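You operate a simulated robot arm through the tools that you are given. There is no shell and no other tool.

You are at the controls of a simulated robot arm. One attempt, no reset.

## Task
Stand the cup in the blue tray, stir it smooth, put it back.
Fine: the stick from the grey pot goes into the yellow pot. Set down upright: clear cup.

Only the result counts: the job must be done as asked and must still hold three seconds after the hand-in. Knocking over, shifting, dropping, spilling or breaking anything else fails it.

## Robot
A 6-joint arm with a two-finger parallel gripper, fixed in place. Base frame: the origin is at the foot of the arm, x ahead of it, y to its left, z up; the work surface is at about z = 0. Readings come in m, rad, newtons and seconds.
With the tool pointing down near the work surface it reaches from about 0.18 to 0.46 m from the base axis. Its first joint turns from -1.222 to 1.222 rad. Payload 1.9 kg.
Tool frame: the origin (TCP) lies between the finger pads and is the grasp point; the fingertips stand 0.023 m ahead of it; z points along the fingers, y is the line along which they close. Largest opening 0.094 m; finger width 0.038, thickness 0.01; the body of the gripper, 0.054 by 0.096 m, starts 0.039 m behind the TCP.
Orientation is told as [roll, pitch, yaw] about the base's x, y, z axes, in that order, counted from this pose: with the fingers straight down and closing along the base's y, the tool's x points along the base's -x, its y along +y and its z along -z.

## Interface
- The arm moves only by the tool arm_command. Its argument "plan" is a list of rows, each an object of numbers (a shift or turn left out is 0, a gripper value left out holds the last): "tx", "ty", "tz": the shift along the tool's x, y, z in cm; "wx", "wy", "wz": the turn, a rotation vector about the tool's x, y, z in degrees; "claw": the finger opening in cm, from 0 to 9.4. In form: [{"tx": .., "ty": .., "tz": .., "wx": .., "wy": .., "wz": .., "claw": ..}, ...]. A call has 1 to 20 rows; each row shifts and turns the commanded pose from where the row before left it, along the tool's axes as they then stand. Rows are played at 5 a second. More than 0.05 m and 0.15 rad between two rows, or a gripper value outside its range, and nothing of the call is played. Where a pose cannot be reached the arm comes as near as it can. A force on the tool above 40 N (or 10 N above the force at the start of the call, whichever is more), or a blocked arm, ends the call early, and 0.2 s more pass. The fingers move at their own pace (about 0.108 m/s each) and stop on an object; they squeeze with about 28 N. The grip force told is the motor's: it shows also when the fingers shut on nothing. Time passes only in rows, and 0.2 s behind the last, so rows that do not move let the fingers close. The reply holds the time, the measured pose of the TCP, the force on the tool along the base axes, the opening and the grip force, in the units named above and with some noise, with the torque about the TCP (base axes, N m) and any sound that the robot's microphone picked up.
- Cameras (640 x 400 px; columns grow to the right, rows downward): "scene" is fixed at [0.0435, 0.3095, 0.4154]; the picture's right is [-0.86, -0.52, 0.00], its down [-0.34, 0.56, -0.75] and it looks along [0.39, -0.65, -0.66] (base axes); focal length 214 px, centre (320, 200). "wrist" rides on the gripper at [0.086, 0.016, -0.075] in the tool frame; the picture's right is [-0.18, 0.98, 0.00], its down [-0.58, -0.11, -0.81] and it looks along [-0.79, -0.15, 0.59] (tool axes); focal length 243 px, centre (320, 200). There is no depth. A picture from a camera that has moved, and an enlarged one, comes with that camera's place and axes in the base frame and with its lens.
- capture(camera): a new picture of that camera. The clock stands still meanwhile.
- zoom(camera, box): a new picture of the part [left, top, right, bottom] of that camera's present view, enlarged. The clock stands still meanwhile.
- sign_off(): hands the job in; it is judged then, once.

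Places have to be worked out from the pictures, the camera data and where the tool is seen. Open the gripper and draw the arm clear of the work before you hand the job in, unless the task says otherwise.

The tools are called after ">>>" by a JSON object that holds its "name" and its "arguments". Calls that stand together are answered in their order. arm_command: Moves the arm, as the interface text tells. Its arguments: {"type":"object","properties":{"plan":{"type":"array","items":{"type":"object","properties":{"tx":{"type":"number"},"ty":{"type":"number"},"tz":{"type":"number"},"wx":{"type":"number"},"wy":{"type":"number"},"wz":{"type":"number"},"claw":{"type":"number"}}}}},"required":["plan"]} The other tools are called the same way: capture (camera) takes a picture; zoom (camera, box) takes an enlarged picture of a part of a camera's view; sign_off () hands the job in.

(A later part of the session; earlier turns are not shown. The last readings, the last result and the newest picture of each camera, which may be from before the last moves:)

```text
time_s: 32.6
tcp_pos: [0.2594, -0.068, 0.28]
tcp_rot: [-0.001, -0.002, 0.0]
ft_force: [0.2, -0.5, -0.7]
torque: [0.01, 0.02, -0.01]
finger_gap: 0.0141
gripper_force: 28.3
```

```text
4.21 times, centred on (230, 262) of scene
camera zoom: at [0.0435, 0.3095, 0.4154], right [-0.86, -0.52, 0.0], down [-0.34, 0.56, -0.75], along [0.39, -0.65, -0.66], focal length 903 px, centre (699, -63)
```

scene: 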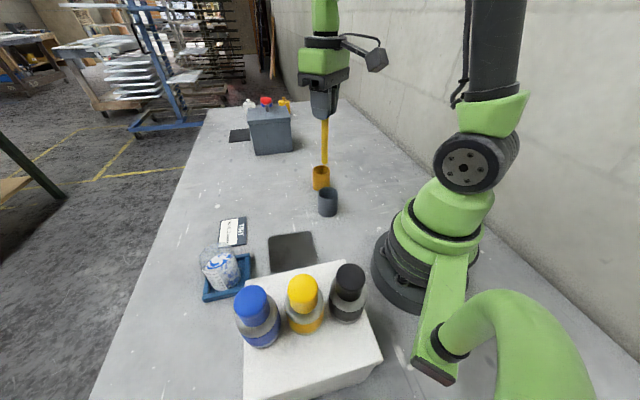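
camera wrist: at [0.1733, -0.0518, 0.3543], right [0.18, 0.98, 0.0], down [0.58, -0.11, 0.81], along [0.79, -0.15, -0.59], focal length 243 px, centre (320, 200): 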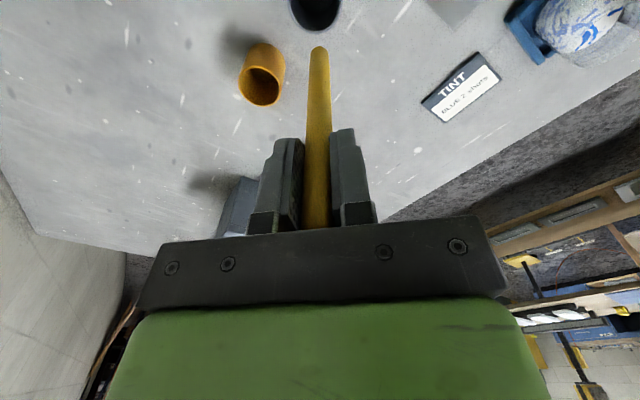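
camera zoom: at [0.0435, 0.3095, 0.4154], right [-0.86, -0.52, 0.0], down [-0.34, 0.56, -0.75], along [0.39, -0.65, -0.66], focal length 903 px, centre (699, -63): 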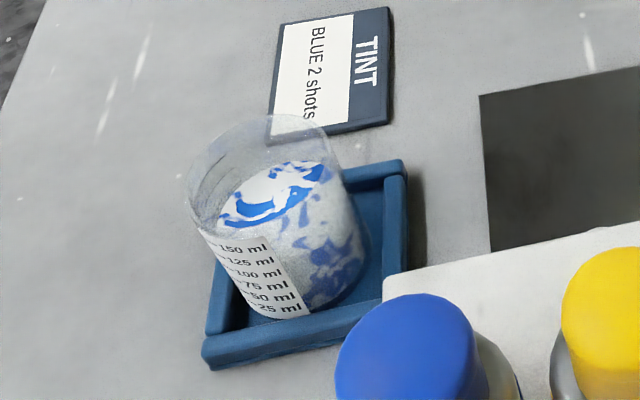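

The tip hangs 0.127 m below the TCP and nearly in line with it. I'll move over the cup with the tip at about z 0.15, yaw to 45°, and look again.

>>> {"name": "arm_command", "arguments": {"plan": [{"tx": -0.5, "ty": 2.2}, {"tx": -0.7, "ty": 3.2}, {"tx": -0.7, "ty": 3.2}, {"tx": -0.7, "ty": 3.2}, {"tx": -0.7, "ty": 3.2}, {"tx": -0.7, "ty": 3.2}, {"tx": -0.7, "ty": 3.2}, {"tx": -0.7, "ty": 3.2}, {"tx": -0.6, "ty": 3.1}, {"wz": -7.5}, {"wz": -7.5}, {"wz": -7.5}, {"wz": -7.5}, {"wz": -7.5}, {"wz": -7.5}, {"tz": 0}]}}

>>> {"name": "capture", "arguments": {"camera": "wrist"}}

>>> {"name": "capture", "arguments": {"camera": "scene"}}

```text
time_s: 36.0
tcp_pos: [0.3208, 0.2092, 0.2809]
tcp_rot: [0.0, -0.001, 0.788]
ft_force: [0.5, 0.4, -0.2]
torque: [0.02, 0.03, 0.05]
finger_gap: 0.014
gripper_force: 27.9
```

```text
taken
camera wrist: at [0.2478, 0.1596, 0.355], right [-0.57, 0.82, 0.0], down [0.49, 0.33, 0.81], along [0.67, 0.46, -0.59], focal length 243 px, centre (320, 200)
```

wrist: 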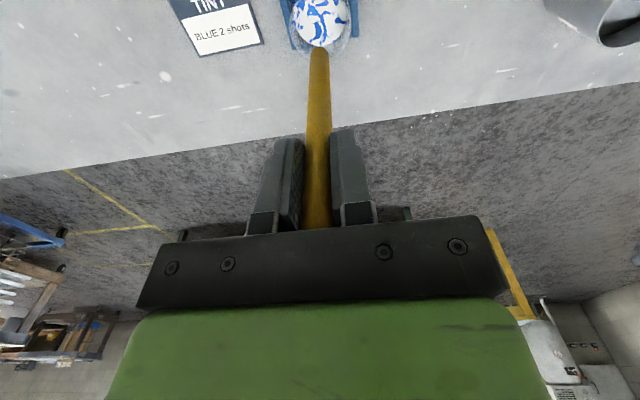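

```text
taken
```

scene: 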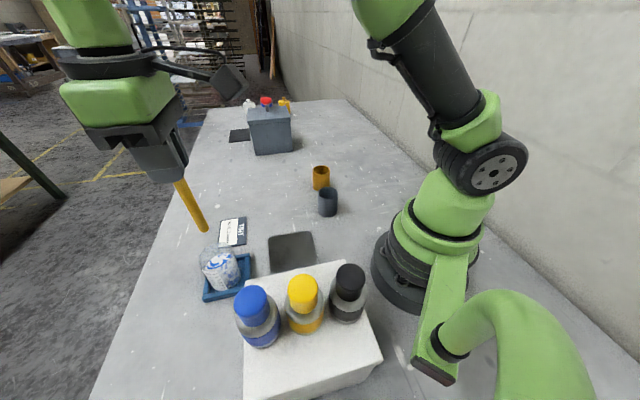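

The stick is above the cup. I'll lower until the tip is about 1.5 cm above the rim and check that it's centred.

>>> {"name": "arm_command", "arguments": {"plan": [{"tz": 1.5}, {"tz": 2.0}, {"tz": 1.5}, {"tz": 0}]}}

>>> {"name": "zoom", "arguments": {"camera": "wrist", "box": [250, 0, 390, 110]}}

>>> {"name": "zoom", "arguments": {"camera": "scene", "box": [180, 200, 280, 310]}}

```text
time_s: 37.0
tcp_pos: [0.3199, 0.2097, 0.2293]
tcp_rot: [0.001, -0.001, 0.784]
ft_force: [-0.4, 0.5, 1.0]
torque: [-0.02, -0.03, 0.01]
finger_gap: 0.0139
gripper_force: 27.8
```

```text
3.64 times, centred on (320, 55) of wrist
camera zoom: at [0.2474, 0.1604, 0.3042], right [-0.56, 0.83, 0.0], down [0.49, 0.33, 0.81], along [0.67, 0.46, -0.59], focal length 882 px, centre (320, 727)
```

zoom: 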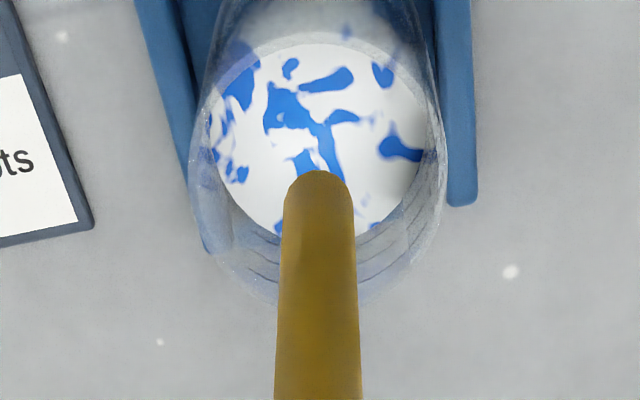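

```text
3.64 times, centred on (230, 255) of scene
camera zoom: at [0.0435, 0.3095, 0.4154], right [-0.86, -0.52, 0.0], down [-0.34, 0.56, -0.75], along [0.39, -0.65, -0.66], focal length 780 px, centre (647, 0)
```

zoom: 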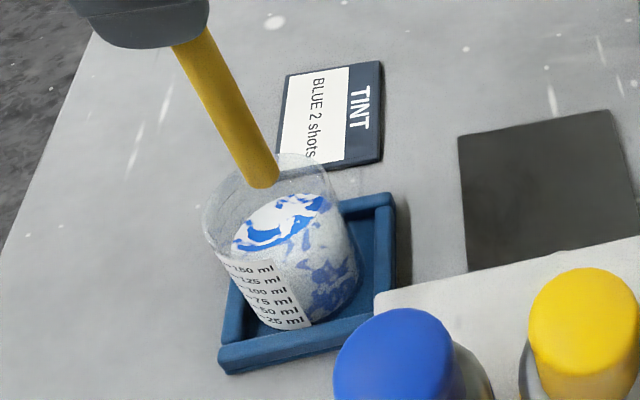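

The tip is within 2 mm of the cup axis at about (0.319, 0.209). I'll lower into the paint until the tip is about 1 cm above the cup floor.

>>> {"name": "arm_command", "arguments": {"plan": [{"tz": 1.5}, {"tz": 1.5}, {"tz": 1.2}, {"tz": 1.0}, {"tz": 1.0}, {"tz": 0.8}, {"tz": 0.7}, {"tz": 0.5}, {"tz": 0}]}}

>>> {"name": "zoom", "arguments": {"camera": "wrist", "box": [220, 0, 420, 160]}}

>>> {"name": "zoom", "arguments": {"camera": "scene", "box": [180, 200, 280, 310]}}

```text
time_s: 39.0
tcp_pos: [0.3199, 0.2091, 0.1489]
tcp_rot: [0.0, -0.001, 0.783]
ft_force: [0.0, 0.4, 0.0]
torque: [0.03, 0.01, 0.0]
finger_gap: 0.014
gripper_force: 27.8
```

```text
2.50 times, centred on (320, 80) of wrist
camera zoom: at [0.2477, 0.16, 0.2231], right [-0.56, 0.83, 0.0], down [0.49, 0.33, 0.81], along [0.67, 0.46, -0.59], focal length 606 px, centre (320, 500)
```

zoom: 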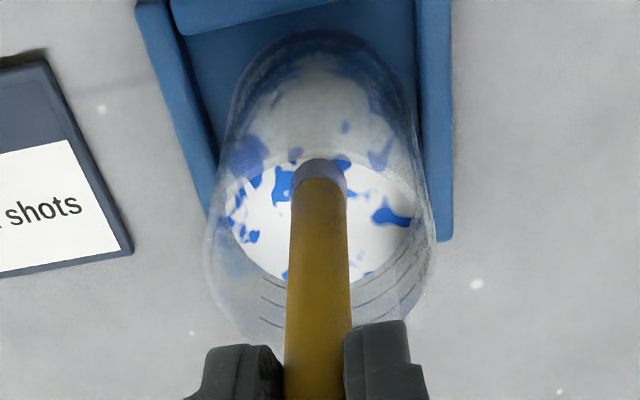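

```text
3.64 times, centred on (230, 255) of scene
camera zoom: at [0.0435, 0.3095, 0.4154], right [-0.86, -0.52, 0.0], down [-0.34, 0.56, -0.75], along [0.39, -0.65, -0.66], focal length 780 px, centre (647, 0)
```

zoom: 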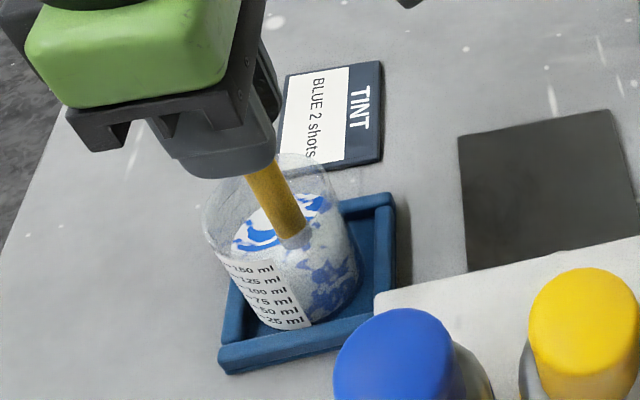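

The tip is submerged with no contact forces. I'll start slow circular stirring with a radius of 1 cm.

>>> {"name": "arm_command", "arguments": {"plan": [{"tx": 0.5, "tz": 0.3}, {"tx": 0.5, "tz": 0.2}, {"tx": -0.293, "ty": 0.707}, {"tx": -0.707, "ty": 0.293}, {"tx": -0.707, "ty": -0.293}, {"tx": -0.293, "ty": -0.707}, {"tx": 0.293, "ty": -0.707}, {"tx": 0.707, "ty": -0.293}, {"tx": 0.707, "ty": 0.293}, {"tx": 0.293, "ty": 0.707}, {"tx": -0.293, "ty": 0.707}, {"tx": -0.707, "ty": 0.293}, {"tx": -0.707, "ty": -0.293}, {"tx": -0.293, "ty": -0.707}, {"tx": 0.293, "ty": -0.707}, {"tx": 0.707, "ty": -0.293}, {"tx": 0.707, "ty": 0.293}, {"tx": 0.293, "ty": 0.707}, {"tx": 0}]}}

>>> {"name": "zoom", "arguments": {"camera": "wrist", "box": [220, 0, 420, 160]}}

>>> {"name": "zoom", "arguments": {"camera": "scene", "box": [180, 200, 280, 310]}}

```text
time_s: 43.0
tcp_pos: [0.313, 0.202, 0.1455]
tcp_rot: [-0.001, -0.001, 0.784]
ft_force: [-0.1, 0.2, -0.3]
torque: [-0.01, -0.01, -0.01]
finger_gap: 0.0139
gripper_force: 27.9
```

```text
2.50 times, centred on (320, 80) of wrist
camera zoom: at [0.2405, 0.1531, 0.2182], right [-0.56, 0.83, 0.0], down [0.49, 0.33, 0.81], along [0.67, 0.46, -0.59], focal length 606 px, centre (320, 500)
```

zoom: 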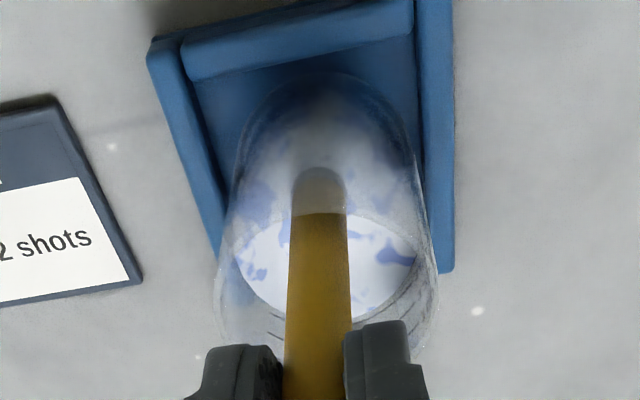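

```text
3.64 times, centred on (230, 255) of scene
camera zoom: at [0.0435, 0.3095, 0.4154], right [-0.86, -0.52, 0.0], down [-0.34, 0.56, -0.75], along [0.39, -0.65, -0.66], focal length 780 px, centre (647, 0)
```

zoom: 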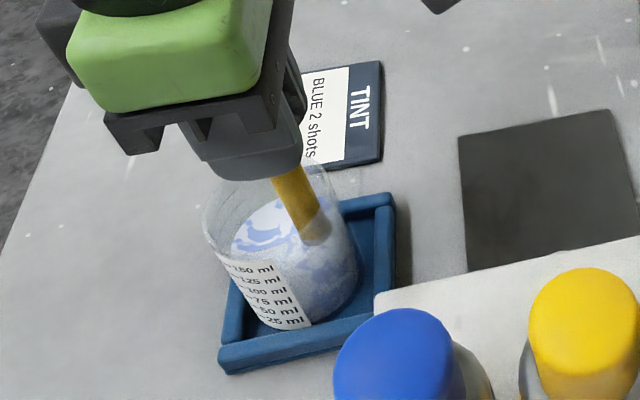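

The streaks are fading and there is no contact force. I'll keep stirring at the same radius.

>>> {"name": "arm_command", "arguments": {"plan": [{"tx": -0.293, "ty": 0.707}, {"tx": -0.707, "ty": 0.293}, {"tx": -0.707, "ty": -0.293}, {"tx": -0.293, "ty": -0.707}, {"tx": 0.293, "ty": -0.707}, {"tx": 0.707, "ty": -0.293}, {"tx": 0.707, "ty": 0.293}, {"tx": 0.293, "ty": 0.707}, {"tx": -0.293, "ty": 0.707}, {"tx": -0.707, "ty": 0.293}, {"tx": -0.707, "ty": -0.293}, {"tx": -0.293, "ty": -0.707}, {"tx": 0.293, "ty": -0.707}, {"tx": 0.707, "ty": -0.293}, {"tx": 0.707, "ty": 0.293}, {"tx": 0.293, "ty": 0.707}]}}

>>> {"name": "arm_command", "arguments": {"plan": [{"tx": -0.293, "ty": 0.707}, {"tx": -0.707, "ty": 0.293}, {"tx": -0.707, "ty": -0.293}, {"tx": -0.293, "ty": -0.707}, {"tx": 0.293, "ty": -0.707}, {"tx": 0.707, "ty": -0.293}, {"tx": 0.707, "ty": 0.293}, {"tx": 0.293, "ty": 0.707}, {"tx": -0.293, "ty": 0.707}, {"tx": -0.707, "ty": 0.293}, {"tx": -0.707, "ty": -0.293}, {"tx": -0.293, "ty": -0.707}, {"tx": 0.293, "ty": -0.707}, {"tx": 0.707, "ty": -0.293}, {"tx": 0.707, "ty": 0.293}, {"tx": 0.293, "ty": 0.707}]}}

>>> {"name": "zoom", "arguments": {"camera": "wrist", "box": [220, 0, 420, 160]}}

>>> {"name": "zoom", "arguments": {"camera": "scene", "box": [180, 200, 280, 310]}}

```text
time_s: 46.4
tcp_pos: [0.3117, 0.2022, 0.1442]
tcp_rot: [0.0, -0.001, 0.783]
ft_force: [-0.8, -0.1, -0.2]
torque: [0.02, 0.02, -0.01]
finger_gap: 0.0139
gripper_force: 28.1
```

```text
time_s: 49.8
tcp_pos: [0.3136, 0.2033, 0.1438]
tcp_rot: [0.001, -0.001, 0.784]
ft_force: [-0.1, 0.0, -1.2]
torque: [0.02, 0.03, 0.0]
finger_gap: 0.0141
gripper_force: 27.8
```

```text
2.50 times, centred on (320, 80) of wrist
camera zoom: at [0.2407, 0.1528, 0.218], right [-0.56, 0.83, 0.0], down [0.49, 0.33, 0.81], along [0.67, 0.46, -0.59], focal length 606 px, centre (320, 500)
```

zoom: 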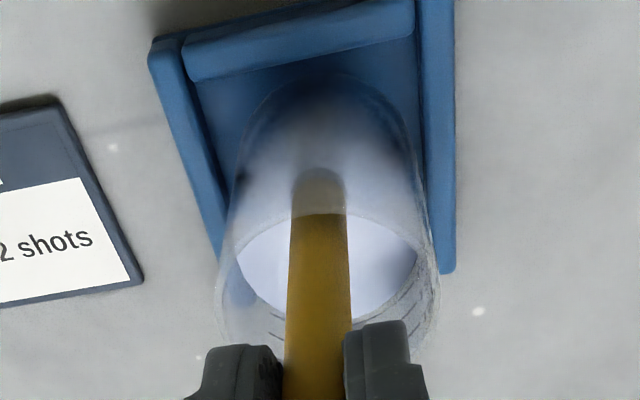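

```text
3.64 times, centred on (230, 255) of scene
camera zoom: at [0.0435, 0.3095, 0.4154], right [-0.86, -0.52, 0.0], down [-0.34, 0.56, -0.75], along [0.39, -0.65, -0.66], focal length 780 px, centre (647, 0)
```

zoom: 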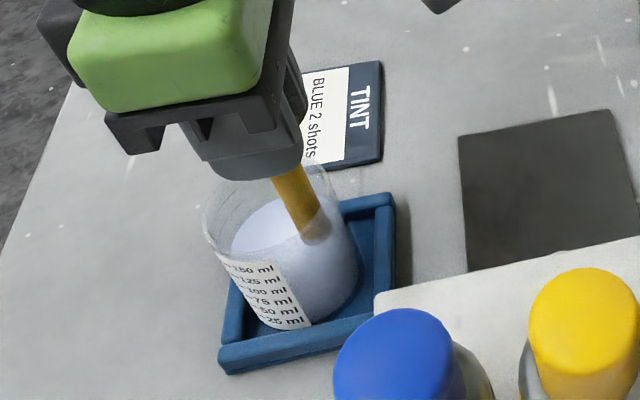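

The paint looks uniformly pale blue now. I'll do two more turns to be sure and then bring the stick back to the centre of the cup.

>>> {"name": "arm_command", "arguments": {"plan": [{"tx": -0.293, "ty": 0.707}, {"tx": -0.707, "ty": 0.293}, {"tx": -0.707, "ty": -0.293}, {"tx": -0.293, "ty": -0.707}, {"tx": 0.293, "ty": -0.707}, {"tx": 0.707, "ty": -0.293}, {"tx": 0.707, "ty": 0.293}, {"tx": 0.293, "ty": 0.707}, {"tx": -0.293, "ty": 0.707}, {"tx": -0.707, "ty": 0.293}, {"tx": -0.707, "ty": -0.293}, {"tx": -0.293, "ty": -0.707}, {"tx": 0.293, "ty": -0.707}, {"tx": 0.707, "ty": -0.293}, {"tx": 0.707, "ty": 0.293}, {"tx": 0.293, "ty": 0.707}, {"tx": -0.5}, {"tx": -0.5}, {"tx": 0}]}}

>>> {"name": "zoom", "arguments": {"camera": "wrist", "box": [220, 0, 420, 160]}}

>>> {"name": "zoom", "arguments": {"camera": "scene", "box": [190, 220, 270, 300]}}

```text
time_s: 53.8
tcp_pos: [0.3207, 0.2094, 0.1443]
tcp_rot: [0.0, -0.001, 0.785]
ft_force: [-0.6, 0.4, 0.3]
torque: [-0.01, 0.03, 0.0]
finger_gap: 0.0138
gripper_force: 27.7
```

```text
2.50 times, centred on (320, 80) of wrist
camera zoom: at [0.248, 0.1599, 0.2182], right [-0.56, 0.83, 0.0], down [0.49, 0.33, 0.81], along [0.67, 0.46, -0.59], focal length 606 px, centre (320, 500)
```

zoom: 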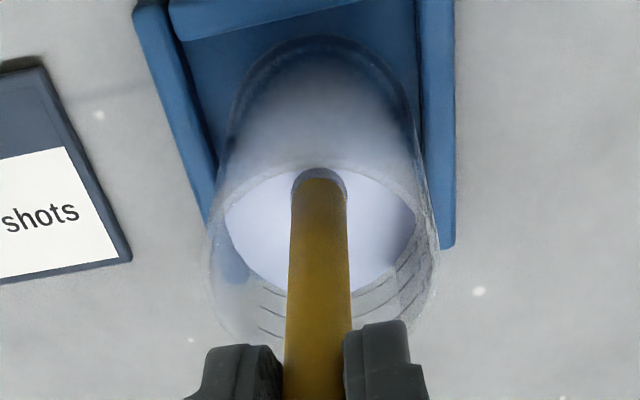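

```text
5.00 times, centred on (230, 260) of scene
camera zoom: at [0.0435, 0.3095, 0.4154], right [-0.86, -0.52, 0.0], down [-0.34, 0.56, -0.75], along [0.39, -0.65, -0.66], focal length 1072 px, centre (770, -100)
```

zoom: 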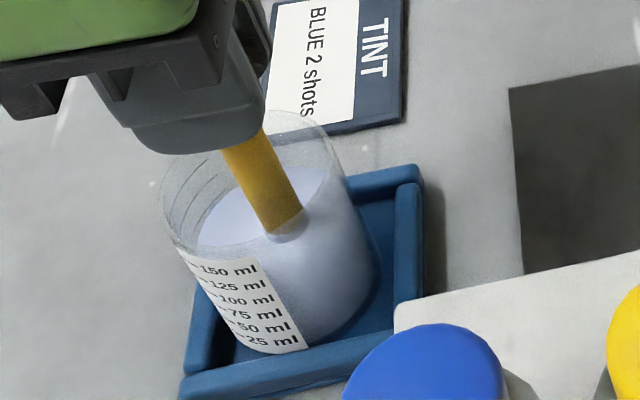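

The paint is smooth and the stick still centred at about (0.3185, 0.208). I'll raise it out of the paint slowly and let it drain inside the cup before leaving.

>>> {"name": "arm_command", "arguments": {"plan": [{"tz": -0.6}, {"tz": -0.8}, {"tz": -0.8}, {"tz": -0.8}, {"tz": -0.8}, {"tz": -0.8}, {"tz": -0.6}, {"tz": 0}, {"tz": 0}, {"tz": 0}, {"tz": 0}, {"tz": 0}, {"tz": 0}, {"tz": 0}, {"tz": 0}, {"tz": 0}, {"tz": 0}, {"tz": 0}, {"tz": 0}, {"tz": 0}]}}

>>> {"name": "zoom", "arguments": {"camera": "wrist", "box": [220, 0, 420, 160]}}

>>> {"name": "zoom", "arguments": {"camera": "scene", "box": [190, 210, 270, 300]}}

```text
time_s: 58.0
tcp_pos: [0.32, 0.2093, 0.1953]
tcp_rot: [0.0, -0.001, 0.785]
ft_force: [0.2, -0.6, 0.0]
torque: [0.01, 0.0, -0.05]
finger_gap: 0.0139
gripper_force: 28.2
```

```text
2.50 times, centred on (320, 80) of wrist
camera zoom: at [0.247, 0.1601, 0.27], right [-0.56, 0.83, 0.0], down [0.49, 0.33, 0.81], along [0.67, 0.46, -0.59], focal length 606 px, centre (320, 500)
```

zoom: 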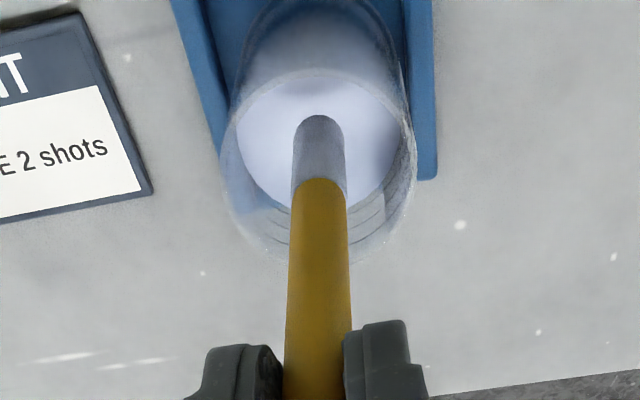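

```text
4.44 times, centred on (230, 255) of scene
camera zoom: at [0.0435, 0.3095, 0.4154], right [-0.86, -0.52, 0.0], down [-0.34, 0.56, -0.75], along [0.39, -0.65, -0.66], focal length 953 px, centre (720, -44)
```

zoom: 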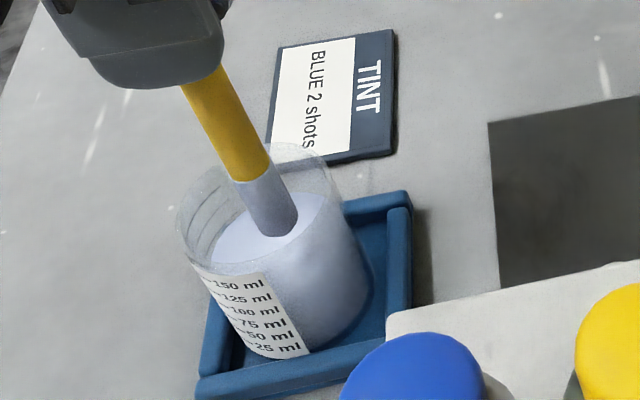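

The wet end is clear of the paint and no drops are visible. I'll hold it over the cup a few more seconds and then raise it high.

>>> {"name": "arm_command", "arguments": {"plan": [{"tz": 0}, {"tz": 0}, {"tz": 0}, {"tz": 0}, {"tz": 0}, {"tz": 0}, {"tz": 0}, {"tz": 0}, {"tz": 0}, {"tz": 0}, {"tz": 0}, {"tz": -1.0}, {"tz": -1.5}, {"tz": -1.5}, {"tz": -1.5}, {"tz": -1.5}, {"tz": -1.5}, {"tz": 0}, {"tz": 0}, {"tz": 0}]}}

>>> {"name": "capture", "arguments": {"camera": "wrist"}}

>>> {"name": "zoom", "arguments": {"camera": "scene", "box": [150, 150, 290, 310]}}

```text
time_s: 62.2
tcp_pos: [0.3203, 0.2093, 0.2797]
tcp_rot: [0.0, -0.002, 0.786]
ft_force: [0.3, 0.1, -0.3]
torque: [-0.01, -0.01, -0.01]
finger_gap: 0.0138
gripper_force: 28.1
```

```text
taken
camera wrist: at [0.2475, 0.1599, 0.3549], right [-0.56, 0.83, 0.0], down [0.49, 0.33, 0.81], along [0.67, 0.46, -0.59], focal length 243 px, centre (320, 200)
```

wrist: 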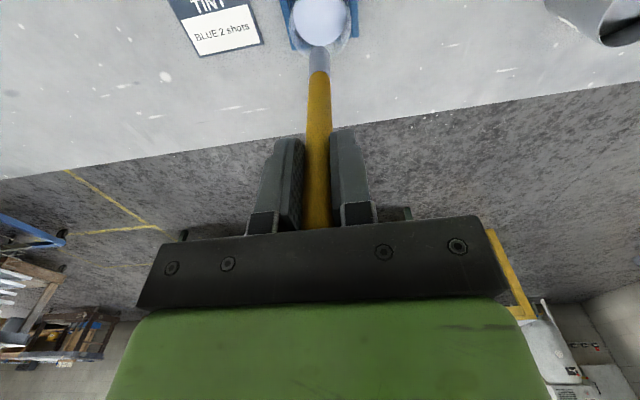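

```text
2.50 times, centred on (220, 230) of scene
camera zoom: at [0.0435, 0.3095, 0.4154], right [-0.86, -0.52, 0.0], down [-0.34, 0.56, -0.75], along [0.39, -0.65, -0.66], focal length 536 px, centre (570, 125)
```

zoom: 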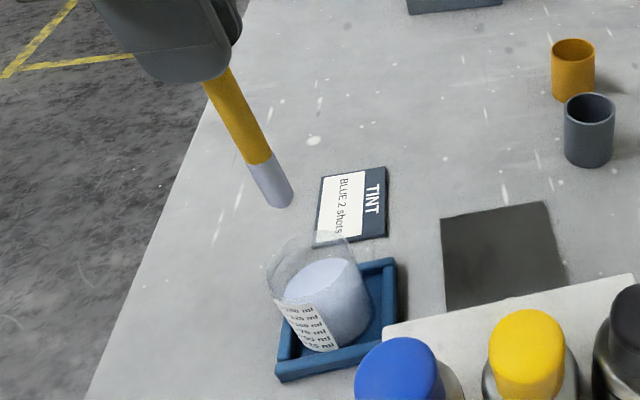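

The paint is uniform, the table is clean and the cup is undisturbed. I'll yaw back to 0 and carry the stick over toward the yellow pot at about (0.317, -0.155).

>>> {"name": "arm_command", "arguments": {"plan": [{"wz": 7.5}, {"wz": 7.5}, {"wz": 7.5}, {"wz": 7.5}, {"wz": 7.5}, {"wz": 7.5}, {"ty": -1.8}, {"ty": -3.0}, {"ty": -3.0}, {"ty": -3.0}, {"ty": -3.0}, {"ty": -3.0}, {"ty": -3.0}, {"ty": -3.0}, {"ty": -3.0}, {"ty": -3.0}, {"ty": -3.0}, {"ty": -2.6}, {"ty": -2.0}, {"ty": 0}]}}

>>> {"name": "zoom", "arguments": {"camera": "wrist", "box": [250, 0, 390, 110]}}

>>> {"name": "zoom", "arguments": {"camera": "scene", "box": [270, 80, 370, 225]}}

```text
time_s: 66.4
tcp_pos: [0.3199, -0.1551, 0.2791]
tcp_rot: [0.001, -0.002, 0.0]
ft_force: [-0.6, 0.0, 0.0]
torque: [-0.03, -0.01, -0.01]
finger_gap: 0.0141
gripper_force: 27.9
```

```text
3.64 times, centred on (320, 55) of wrist
camera zoom: at [0.2333, -0.1385, 0.3546], right [0.18, 0.98, 0.0], down [0.58, -0.11, 0.81], along [0.79, -0.15, -0.59], focal length 882 px, centre (320, 727)
```

zoom: 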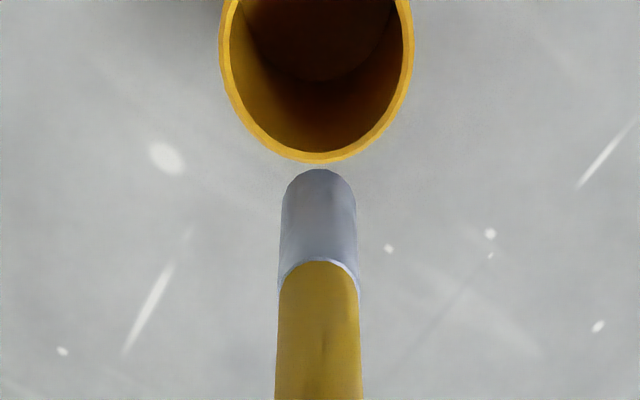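

```text
2.76 times, centred on (320, 152) of scene
camera zoom: at [0.0435, 0.3094, 0.4154], right [-0.86, -0.52, 0.0], down [-0.34, 0.56, -0.75], along [0.39, -0.65, -0.66], focal length 592 px, centre (320, 331)
```

zoom: 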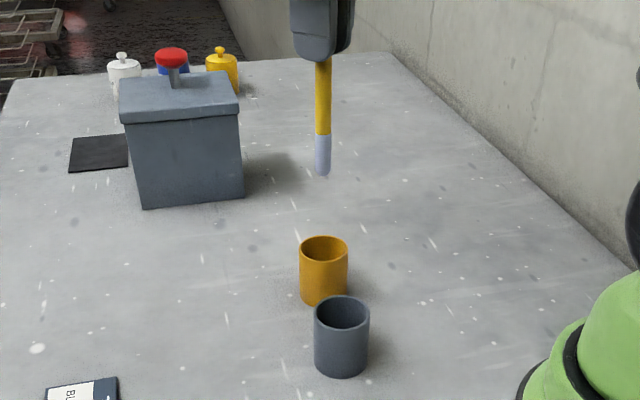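

The stick is over the yellow pot, and the pot's axis is at about (0.317, -0.1545). I'll lower to just above its rim and check the tip position before inserting.

>>> {"name": "arm_command", "arguments": {"plan": [{"tx": -0.2, "ty": 0.05, "tz": 1.0}, {"tz": 2.0}, {"tz": 2.0}, {"tz": 1.5}, {"tz": 0.5}, {"tz": 0}]}}

>>> {"name": "zoom", "arguments": {"camera": "wrist", "box": [250, 0, 390, 110]}}

>>> {"name": "zoom", "arguments": {"camera": "scene", "box": [290, 130, 350, 220]}}

```text
time_s: 67.8
tcp_pos: [0.3217, -0.1543, 0.2095]
tcp_rot: [0.0, -0.003, 0.001]
ft_force: [0.8, -0.1, -0.1]
torque: [-0.02, 0.03, 0.01]
finger_gap: 0.0139
gripper_force: 28.1
```

```text
3.64 times, centred on (320, 55) of wrist
camera zoom: at [0.2357, -0.1379, 0.2843], right [0.18, 0.98, 0.0], down [0.58, -0.11, 0.81], along [0.79, -0.15, -0.59], focal length 882 px, centre (320, 727)
```

zoom: 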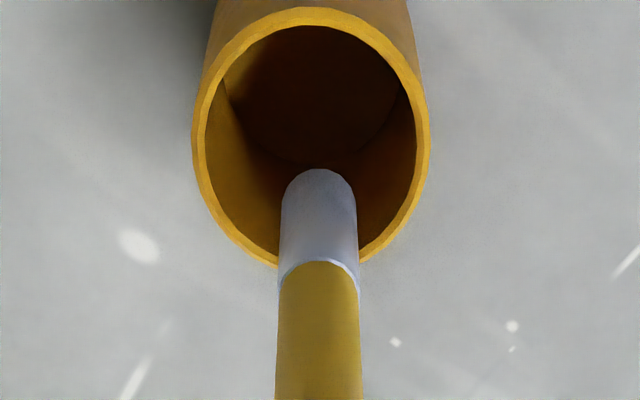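

```text
4.44 times, centred on (320, 175) of scene
camera zoom: at [0.0435, 0.3095, 0.4154], right [-0.86, -0.52, 0.0], down [-0.34, 0.56, -0.75], along [0.39, -0.65, -0.66], focal length 953 px, centre (320, 311)
```

zoom: 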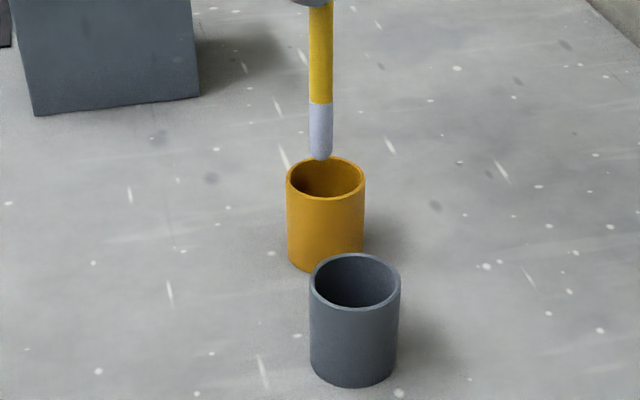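

The tip is inside the rim's projection with more than 1 cm of margin. I'll lower it into the yellow pot.

>>> {"name": "arm_command", "arguments": {"plan": [{"tz": 1.0}, {"tz": 1.0}, {"tz": 1.2}, {"tz": 1.2}, {"tz": 1.2}, {"tx": -0.4, "tz": 0.8}, {"tz": 0.3}, {"tz": 0}]}}

>>> {"name": "zoom", "arguments": {"camera": "wrist", "box": [220, 0, 420, 160]}}

>>> {"name": "zoom", "arguments": {"camera": "scene", "box": [280, 110, 360, 220]}}

```text
time_s: 69.6
tcp_pos: [0.3256, -0.154, 0.1434]
tcp_rot: [0.001, -0.003, -0.004]
ft_force: [0.4, -0.3, -0.4]
torque: [0.03, -0.03, -0.03]
finger_gap: 0.014
gripper_force: 28.2
```

```text
2.50 times, centred on (320, 80) of wrist
camera zoom: at [0.2395, -0.1378, 0.2176], right [0.19, 0.98, 0.0], down [0.58, -0.11, 0.81], along [0.79, -0.15, -0.59], focal length 606 px, centre (320, 500)
```

zoom: 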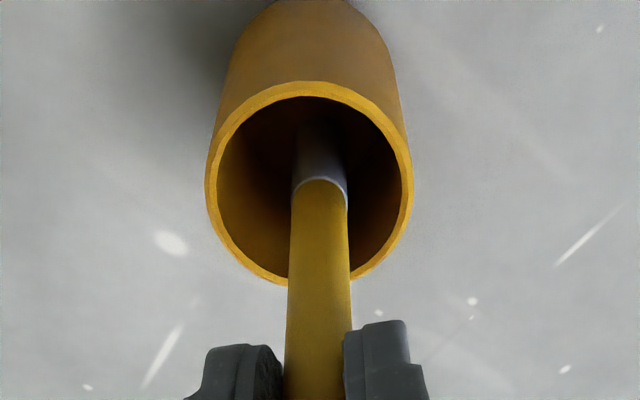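

```text
3.64 times, centred on (320, 165) of scene
camera zoom: at [0.0435, 0.3095, 0.4154], right [-0.86, -0.52, 0.0], down [-0.34, 0.56, -0.75], along [0.39, -0.65, -0.66], focal length 780 px, centre (320, 327)
```

zoom: 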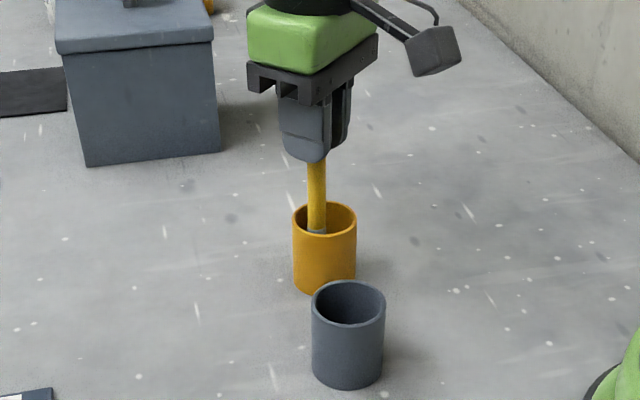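

The stick is inside the yellow pot. I'll lower in small steps until it touches the bottom, expected near TCP z 0.137.

>>> {"name": "arm_command", "arguments": {"plan": [{"tz": 0.2}, {"tz": 0.2}, {"tz": 0}]}}

>>> {"name": "arm_command", "arguments": {"plan": [{"tz": 0.12}, {"tz": 0}]}}

>>> {"name": "arm_command", "arguments": {"plan": [{"tz": 0.08}, {"tz": 0}]}}

```text
time_s: 70.4
tcp_pos: [0.3253, -0.1553, 0.1383]
tcp_rot: [-0.001, -0.001, 0.0]
ft_force: [-0.3, 0.2, -1.3]
torque: [0.0, -0.02, -0.02]
finger_gap: 0.0142
gripper_force: 28.3
```

```text
time_s: 71.0
tcp_pos: [0.3259, -0.1534, 0.1384]
tcp_rot: [0.002, -0.001, -0.001]
ft_force: [0.7, 0.6, 0.4]
torque: [0.03, -0.03, -0.02]
finger_gap: 0.014
gripper_force: 28.3
```

```text
time_s: 71.6
tcp_pos: [0.3257, -0.1545, 0.1376]
tcp_rot: [-0.001, 0.001, 0.0]
ft_force: [-0.8, -0.6, -0.7]
torque: [0.0, -0.01, 0.0]
finger_gap: 0.0141
gripper_force: 27.8
```

No contact yet at about 0.1375. I'll continue in 1 mm steps.

>>> {"name": "arm_command", "arguments": {"plan": [{"tz": 0.1}, {"tz": 0}]}}

>>> {"name": "arm_command", "arguments": {"plan": [{"tz": 0.08}, {"tz": 0}]}}

```text
time_s: 72.2
tcp_pos: [0.3263, -0.1549, 0.1374]
tcp_rot: [0.001, -0.001, -0.002]
ft_force: [-1.2, 0.7, 10.3]
torque: [0.08, 0.34, 0.03]
finger_gap: 0.0136
gripper_force: 28.1
```

```text
time_s: 72.8
tcp_pos: [0.3283, -0.1532, 0.1372]
tcp_rot: [0.0, -0.003, 0.0]
ft_force: [2.0, 1.2, 20.7]
torque: [0.21, 0.0, -0.01]
finger_gap: 0.014
gripper_force: 28.7
```

The stick is on the bottom of the pot. I'll back off about 1.5 mm to unload and read the force before releasing.

>>> {"name": "arm_command", "arguments": {"plan": [{"tz": -0.13}, {"tz": 0}]}}

>>> {"name": "zoom", "arguments": {"camera": "wrist", "box": [220, 0, 420, 160]}}

>>> {"name": "zoom", "arguments": {"camera": "scene", "box": [280, 110, 360, 220]}}

```text
time_s: 73.4
tcp_pos: [0.325, -0.1545, 0.1358]
tcp_rot: [0.002, 0.003, 0.001]
ft_force: [0.4, -0.2, 2.0]
torque: [-0.07, -0.13, -0.01]
finger_gap: 0.014
gripper_force: 27.8
```

```text
2.50 times, centred on (320, 80) of wrist
camera zoom: at [0.2392, -0.1377, 0.2108], right [0.18, 0.98, 0.0], down [0.58, -0.11, 0.81], along [0.79, -0.15, -0.59], focal length 606 px, centre (320, 500)
```

zoom: 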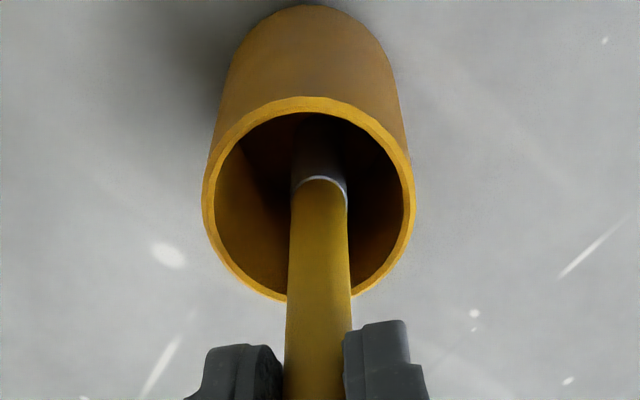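

```text
3.64 times, centred on (320, 165) of scene
camera zoom: at [0.0435, 0.3095, 0.4154], right [-0.86, -0.52, 0.0], down [-0.34, 0.56, -0.75], along [0.39, -0.65, -0.66], focal length 780 px, centre (320, 327)
```

zoom: 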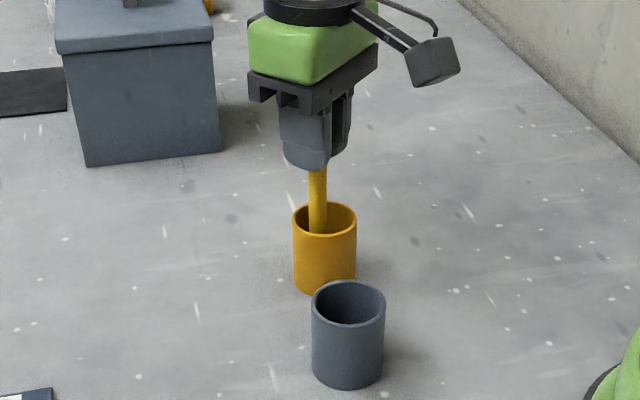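

The pot hasn't moved and the load is down to 2 N. I'll open the fingers slowly.

>>> {"name": "arm_command", "arguments": {"plan": [{"claw": 1.3}, {"claw": 1.5}, {"claw": 1.7}, {"claw": 2.1}, {"claw": 2.8}, {"claw": 3.8}, {"claw": 5.0}, {"claw": 5.0}, {"claw": 5.0}]}}

>>> {"name": "capture", "arguments": {"camera": "wrist"}}

>>> {"name": "zoom", "arguments": {"camera": "scene", "box": [280, 110, 360, 220]}}

```text
time_s: 75.4
tcp_pos: [0.326, -0.1543, 0.1373]
tcp_rot: [0.001, -0.005, 0.0]
ft_force: [-0.6, 0.2, -0.1]
torque: [0.0, 0.0, 0.04]
finger_gap: 0.05
gripper_force: 0.2
```

```text
taken
camera wrist: at [0.2395, -0.1378, 0.2112], right [0.18, 0.98, 0.0], down [0.58, -0.11, 0.81], along [0.79, -0.15, -0.59], focal length 243 px, centre (320, 200)
```

wrist: 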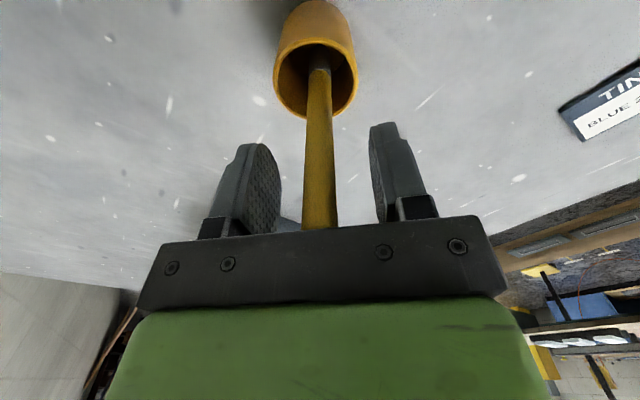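

```text
3.64 times, centred on (320, 165) of scene
camera zoom: at [0.0435, 0.3095, 0.4154], right [-0.86, -0.52, 0.0], down [-0.34, 0.56, -0.75], along [0.39, -0.65, -0.66], focal length 780 px, centre (320, 327)
```

zoom: 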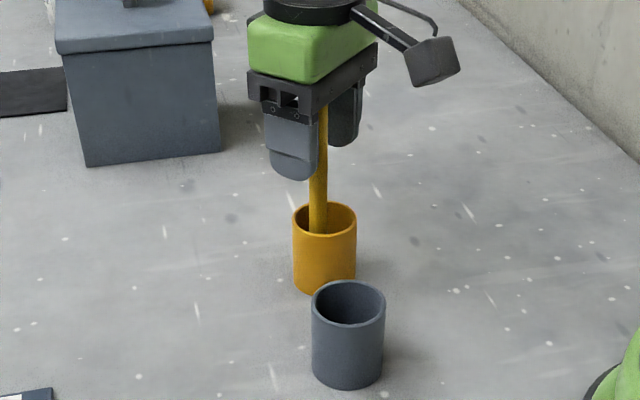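

The stick stands by itself in the yellow pot, free of the fingers. I'll open a bit more and rise straight up.

>>> {"name": "arm_command", "arguments": {"plan": [{"claw": 6.5}, {"tz": -0.6}, {"tz": -1.0}, {"tz": -1.5}, {"tz": -1.5}, {"tz": -2.0}, {"tz": -2.5}, {"tz": -3.0}, {"tz": -2.0}, {"tz": 0}]}}

>>> {"name": "capture", "arguments": {"camera": "wrist"}}

>>> {"name": "zoom", "arguments": {"camera": "scene", "box": [280, 110, 360, 220]}}

>>> {"name": "zoom", "arguments": {"camera": "scene", "box": [180, 200, 290, 310]}}

```text
time_s: 77.6
tcp_pos: [0.3261, -0.1543, 0.2768]
tcp_rot: [0.001, 0.001, 0.001]
ft_force: [-0.8, 0.4, 0.5]
torque: [0.01, 0.04, 0.01]
finger_gap: 0.0652
gripper_force: 0.0
```

```text
taken
camera wrist: at [0.2395, -0.1372, 0.3524], right [0.18, 0.98, 0.0], down [0.58, -0.11, 0.81], along [0.79, -0.15, -0.59], focal length 243 px, centre (320, 200)
```

wrist: 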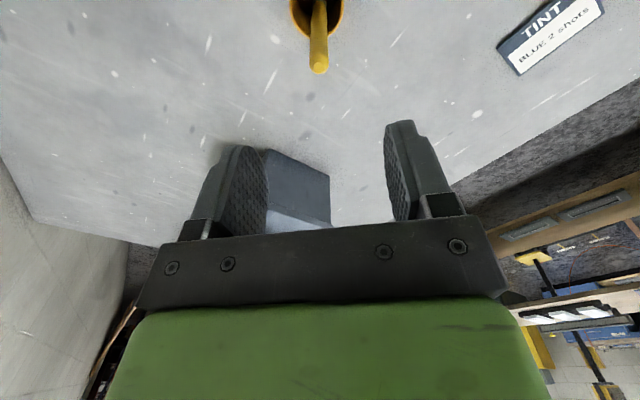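

```text
3.64 times, centred on (320, 165) of scene
camera zoom: at [0.0435, 0.3095, 0.4154], right [-0.86, -0.52, 0.0], down [-0.34, 0.56, -0.75], along [0.39, -0.65, -0.66], focal length 780 px, centre (320, 327)
```

zoom: 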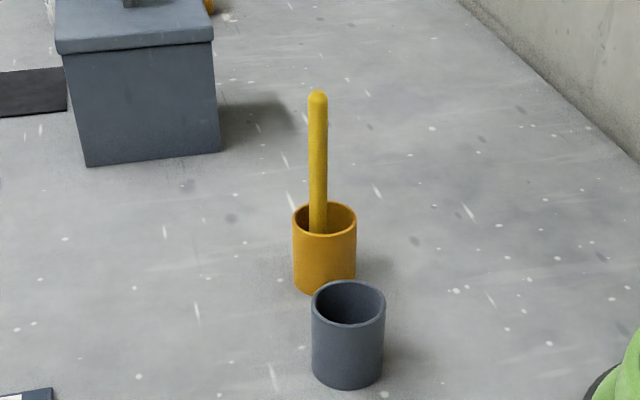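

```text
3.64 times, centred on (235, 255) of scene
camera zoom: at [0.0435, 0.3095, 0.4154], right [-0.86, -0.52, 0.0], down [-0.34, 0.56, -0.75], along [0.39, -0.65, -0.66], focal length 780 px, centre (629, 0)
```

zoom: 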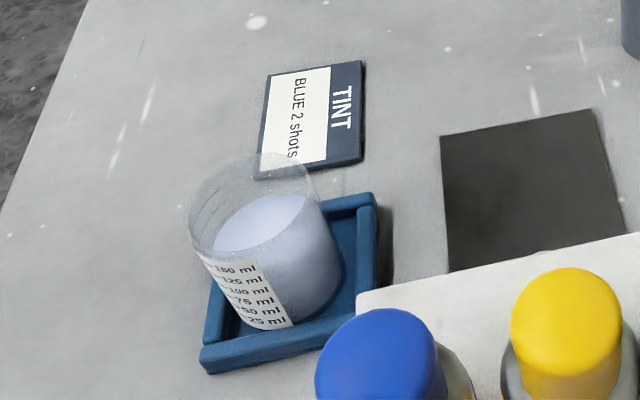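

The stick stands in the yellow pot, the paint is smooth, and nothing else has moved. "Put it back" refers to the cup, so I'll return to the tray, yaw to 45°, and regrasp the cup to carry it back to its starting spot.

>>> {"name": "arm_command", "arguments": {"plan": [{"tx": 0.0, "ty": 2.0, "claw": 8.0}, {"tx": 0.08, "ty": 3.1}, {"tx": 0.08, "ty": 3.1}, {"tx": 0.08, "ty": 3.1}, {"tx": 0.08, "ty": 3.1}, {"tx": 0.08, "ty": 3.1}, {"tx": 0.08, "ty": 3.1}, {"tx": 0.08, "ty": 3.1}, {"tx": 0.08, "ty": 3.1}, {"tx": 0.08, "ty": 3.1}, {"tx": 0.08, "ty": 3.1}, {"tx": 0.08, "ty": 3.1}, {"wz": -7.5}, {"wz": -7.5}, {"wz": -7.5}, {"wz": -7.5}, {"wz": -7.5}, {"wz": -7.5}, {"tz": 0}]}}

>>> {"name": "zoom", "arguments": {"camera": "wrist", "box": [250, 0, 390, 110]}}

>>> {"name": "capture", "arguments": {"camera": "scene"}}

```text
time_s: 81.6
tcp_pos: [0.3174, 0.2069, 0.2777]
tcp_rot: [0.0, 0.0, 0.786]
ft_force: [-0.4, 0.7, 0.0]
torque: [0.0, 0.01, 0.01]
finger_gap: 0.0802
gripper_force: 0.1
```

```text
3.64 times, centred on (320, 55) of wrist
camera zoom: at [0.2448, 0.1575, 0.3526], right [-0.57, 0.82, 0.0], down [0.49, 0.33, 0.81], along [0.67, 0.46, -0.59], focal length 882 px, centre (320, 727)
```

zoom: 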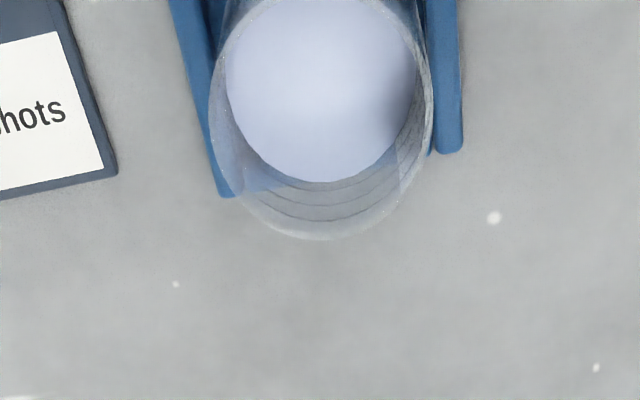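

```text
taken
```

scene: 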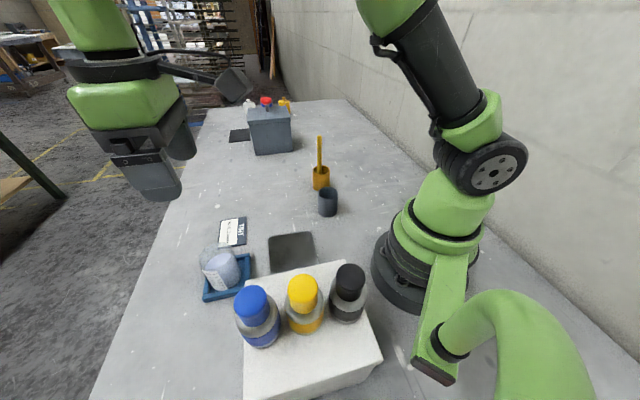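

I'm directly above the release pose. I'll descend around the cup, pausing above the rim to check.

>>> {"name": "arm_command", "arguments": {"plan": [{"tz": 3.0}, {"tz": 3.5}, {"tz": 3.5}, {"tz": 3.0}, {"tz": 2.0}, {"tz": 0}]}}

>>> {"name": "capture", "arguments": {"camera": "wrist"}}

>>> {"name": "zoom", "arguments": {"camera": "scene", "box": [170, 180, 290, 310]}}

```text
time_s: 83.0
tcp_pos: [0.3178, 0.2075, 0.1287]
tcp_rot: [0.001, -0.002, 0.786]
ft_force: [-0.1, -0.3, 0.3]
torque: [0.02, -0.02, 0.01]
finger_gap: 0.0797
gripper_force: 0.1
```

```text
taken
camera wrist: at [0.2448, 0.1581, 0.2026], right [-0.56, 0.83, 0.0], down [0.49, 0.33, 0.81], along [0.67, 0.46, -0.59], focal length 243 px, centre (320, 200)
```

wrist: 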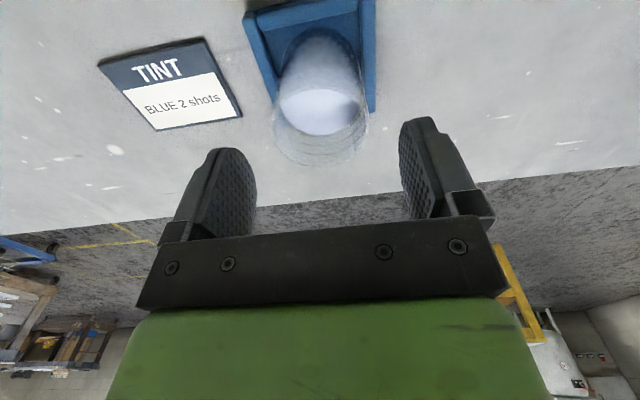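

```text
3.08 times, centred on (230, 245) of scene
camera zoom: at [0.0435, 0.3095, 0.4154], right [-0.86, -0.52, 0.0], down [-0.34, 0.56, -0.75], along [0.39, -0.65, -0.66], focal length 660 px, centre (597, 62)
```

zoom: 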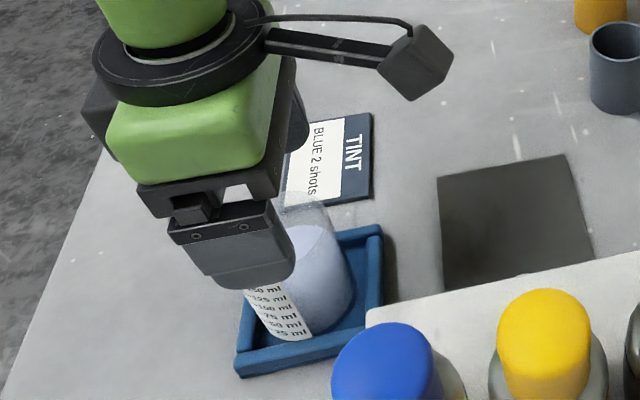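

The cup is centred between the open fingers. I'll descend to the original grasp height of about 0.062 and close in steps.

>>> {"name": "arm_command", "arguments": {"plan": [{"tz": 1.5}, {"tz": 1.8}, {"tz": 1.8}, {"tz": 1.55}, {"tz": 0}, {"claw": 7.0}, {"claw": 6.5}, {"claw": 6.2}, {"claw": 6.0}, {"claw": 5.8}, {"claw": 5.65}, {"claw": 5.65}]}}

>>> {"name": "capture", "arguments": {"camera": "wrist"}}

>>> {"name": "zoom", "arguments": {"camera": "scene", "box": [180, 210, 280, 310]}}

```text
time_s: 85.6
tcp_pos: [0.3183, 0.2069, 0.0624]
tcp_rot: [-0.003, -0.002, 0.786]
ft_force: [-0.5, 0.1, 0.1]
torque: [0.0, -0.01, -0.01]
finger_gap: 0.0589
gripper_force: 28.3
```

```text
taken
camera wrist: at [0.245, 0.1573, 0.1365], right [-0.56, 0.83, 0.0], down [0.49, 0.33, 0.81], along [0.67, 0.46, -0.59], focal length 243 px, centre (320, 200)
```

wrist: 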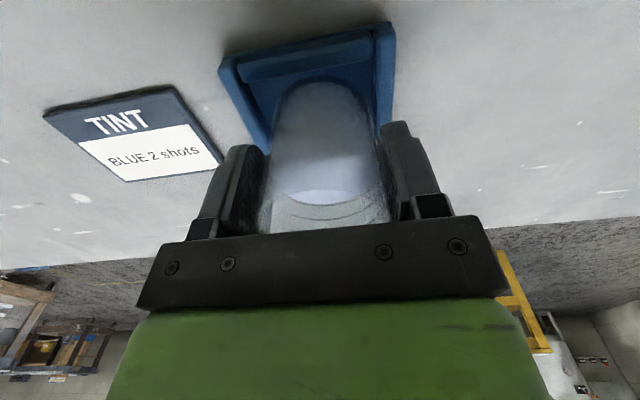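

```text
4.00 times, centred on (230, 260) of scene
camera zoom: at [0.0435, 0.3095, 0.4154], right [-0.86, -0.52, 0.0], down [-0.34, 0.56, -0.75], along [0.39, -0.65, -0.66], focal length 858 px, centre (680, -40)
```

zoom: 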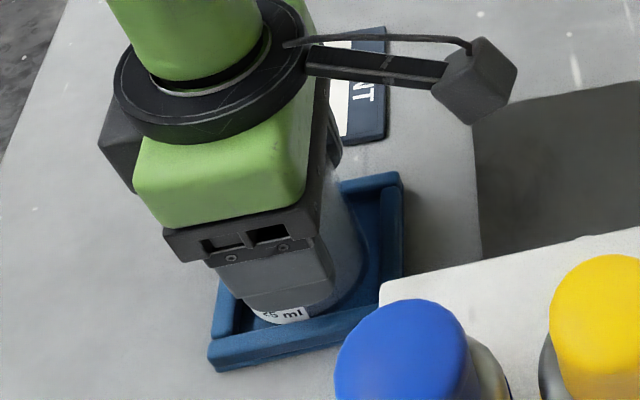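

The cup is gripped at 59 mm, as before. I'll lift slowly and straight out of the tray and check that the tray stays put.

>>> {"name": "arm_command", "arguments": {"plan": [{"tz": -0.4}, {"tz": -0.6}, {"tz": -0.8}, {"tz": -1.0}, {"tz": -1.2}, {"tz": -1.4}, {"tz": -1.4}, {"tz": -1.2}, {"tz": -1.0}, {"tz": 0}]}}

>>> {"name": "capture", "arguments": {"camera": "wrist"}}

>>> {"name": "zoom", "arguments": {"camera": "scene", "box": [180, 200, 280, 310]}}

```text
time_s: 87.8
tcp_pos: [0.3183, 0.208, 0.1517]
tcp_rot: [0.0, -0.001, 0.785]
ft_force: [0.1, -0.1, -1.6]
torque: [0.01, -0.01, -0.01]
finger_gap: 0.0588
gripper_force: 28.3
```

```text
taken
camera wrist: at [0.2451, 0.1575, 0.2263], right [-0.56, 0.83, 0.0], down [0.49, 0.33, 0.81], along [0.67, 0.46, -0.59], focal length 243 px, centre (320, 200)
```

wrist: 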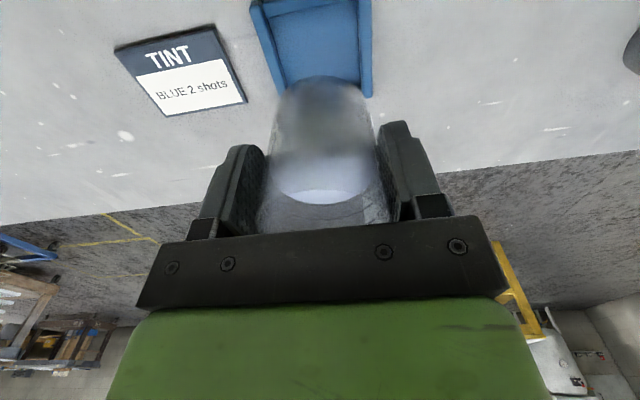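

```text
3.64 times, centred on (230, 255) of scene
camera zoom: at [0.0435, 0.3095, 0.4154], right [-0.86, -0.52, 0.0], down [-0.34, 0.56, -0.75], along [0.39, -0.65, -0.66], focal length 780 px, centre (647, 0)
```

zoom: 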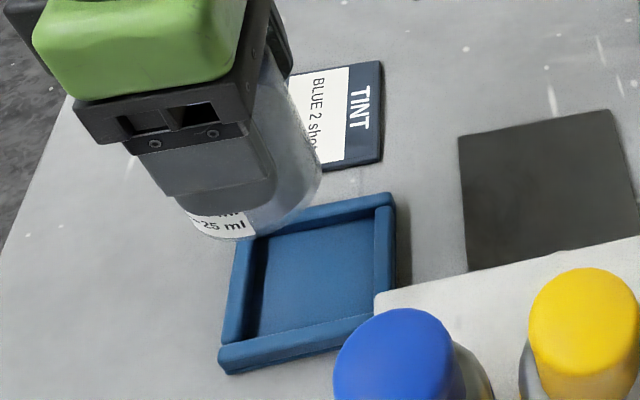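

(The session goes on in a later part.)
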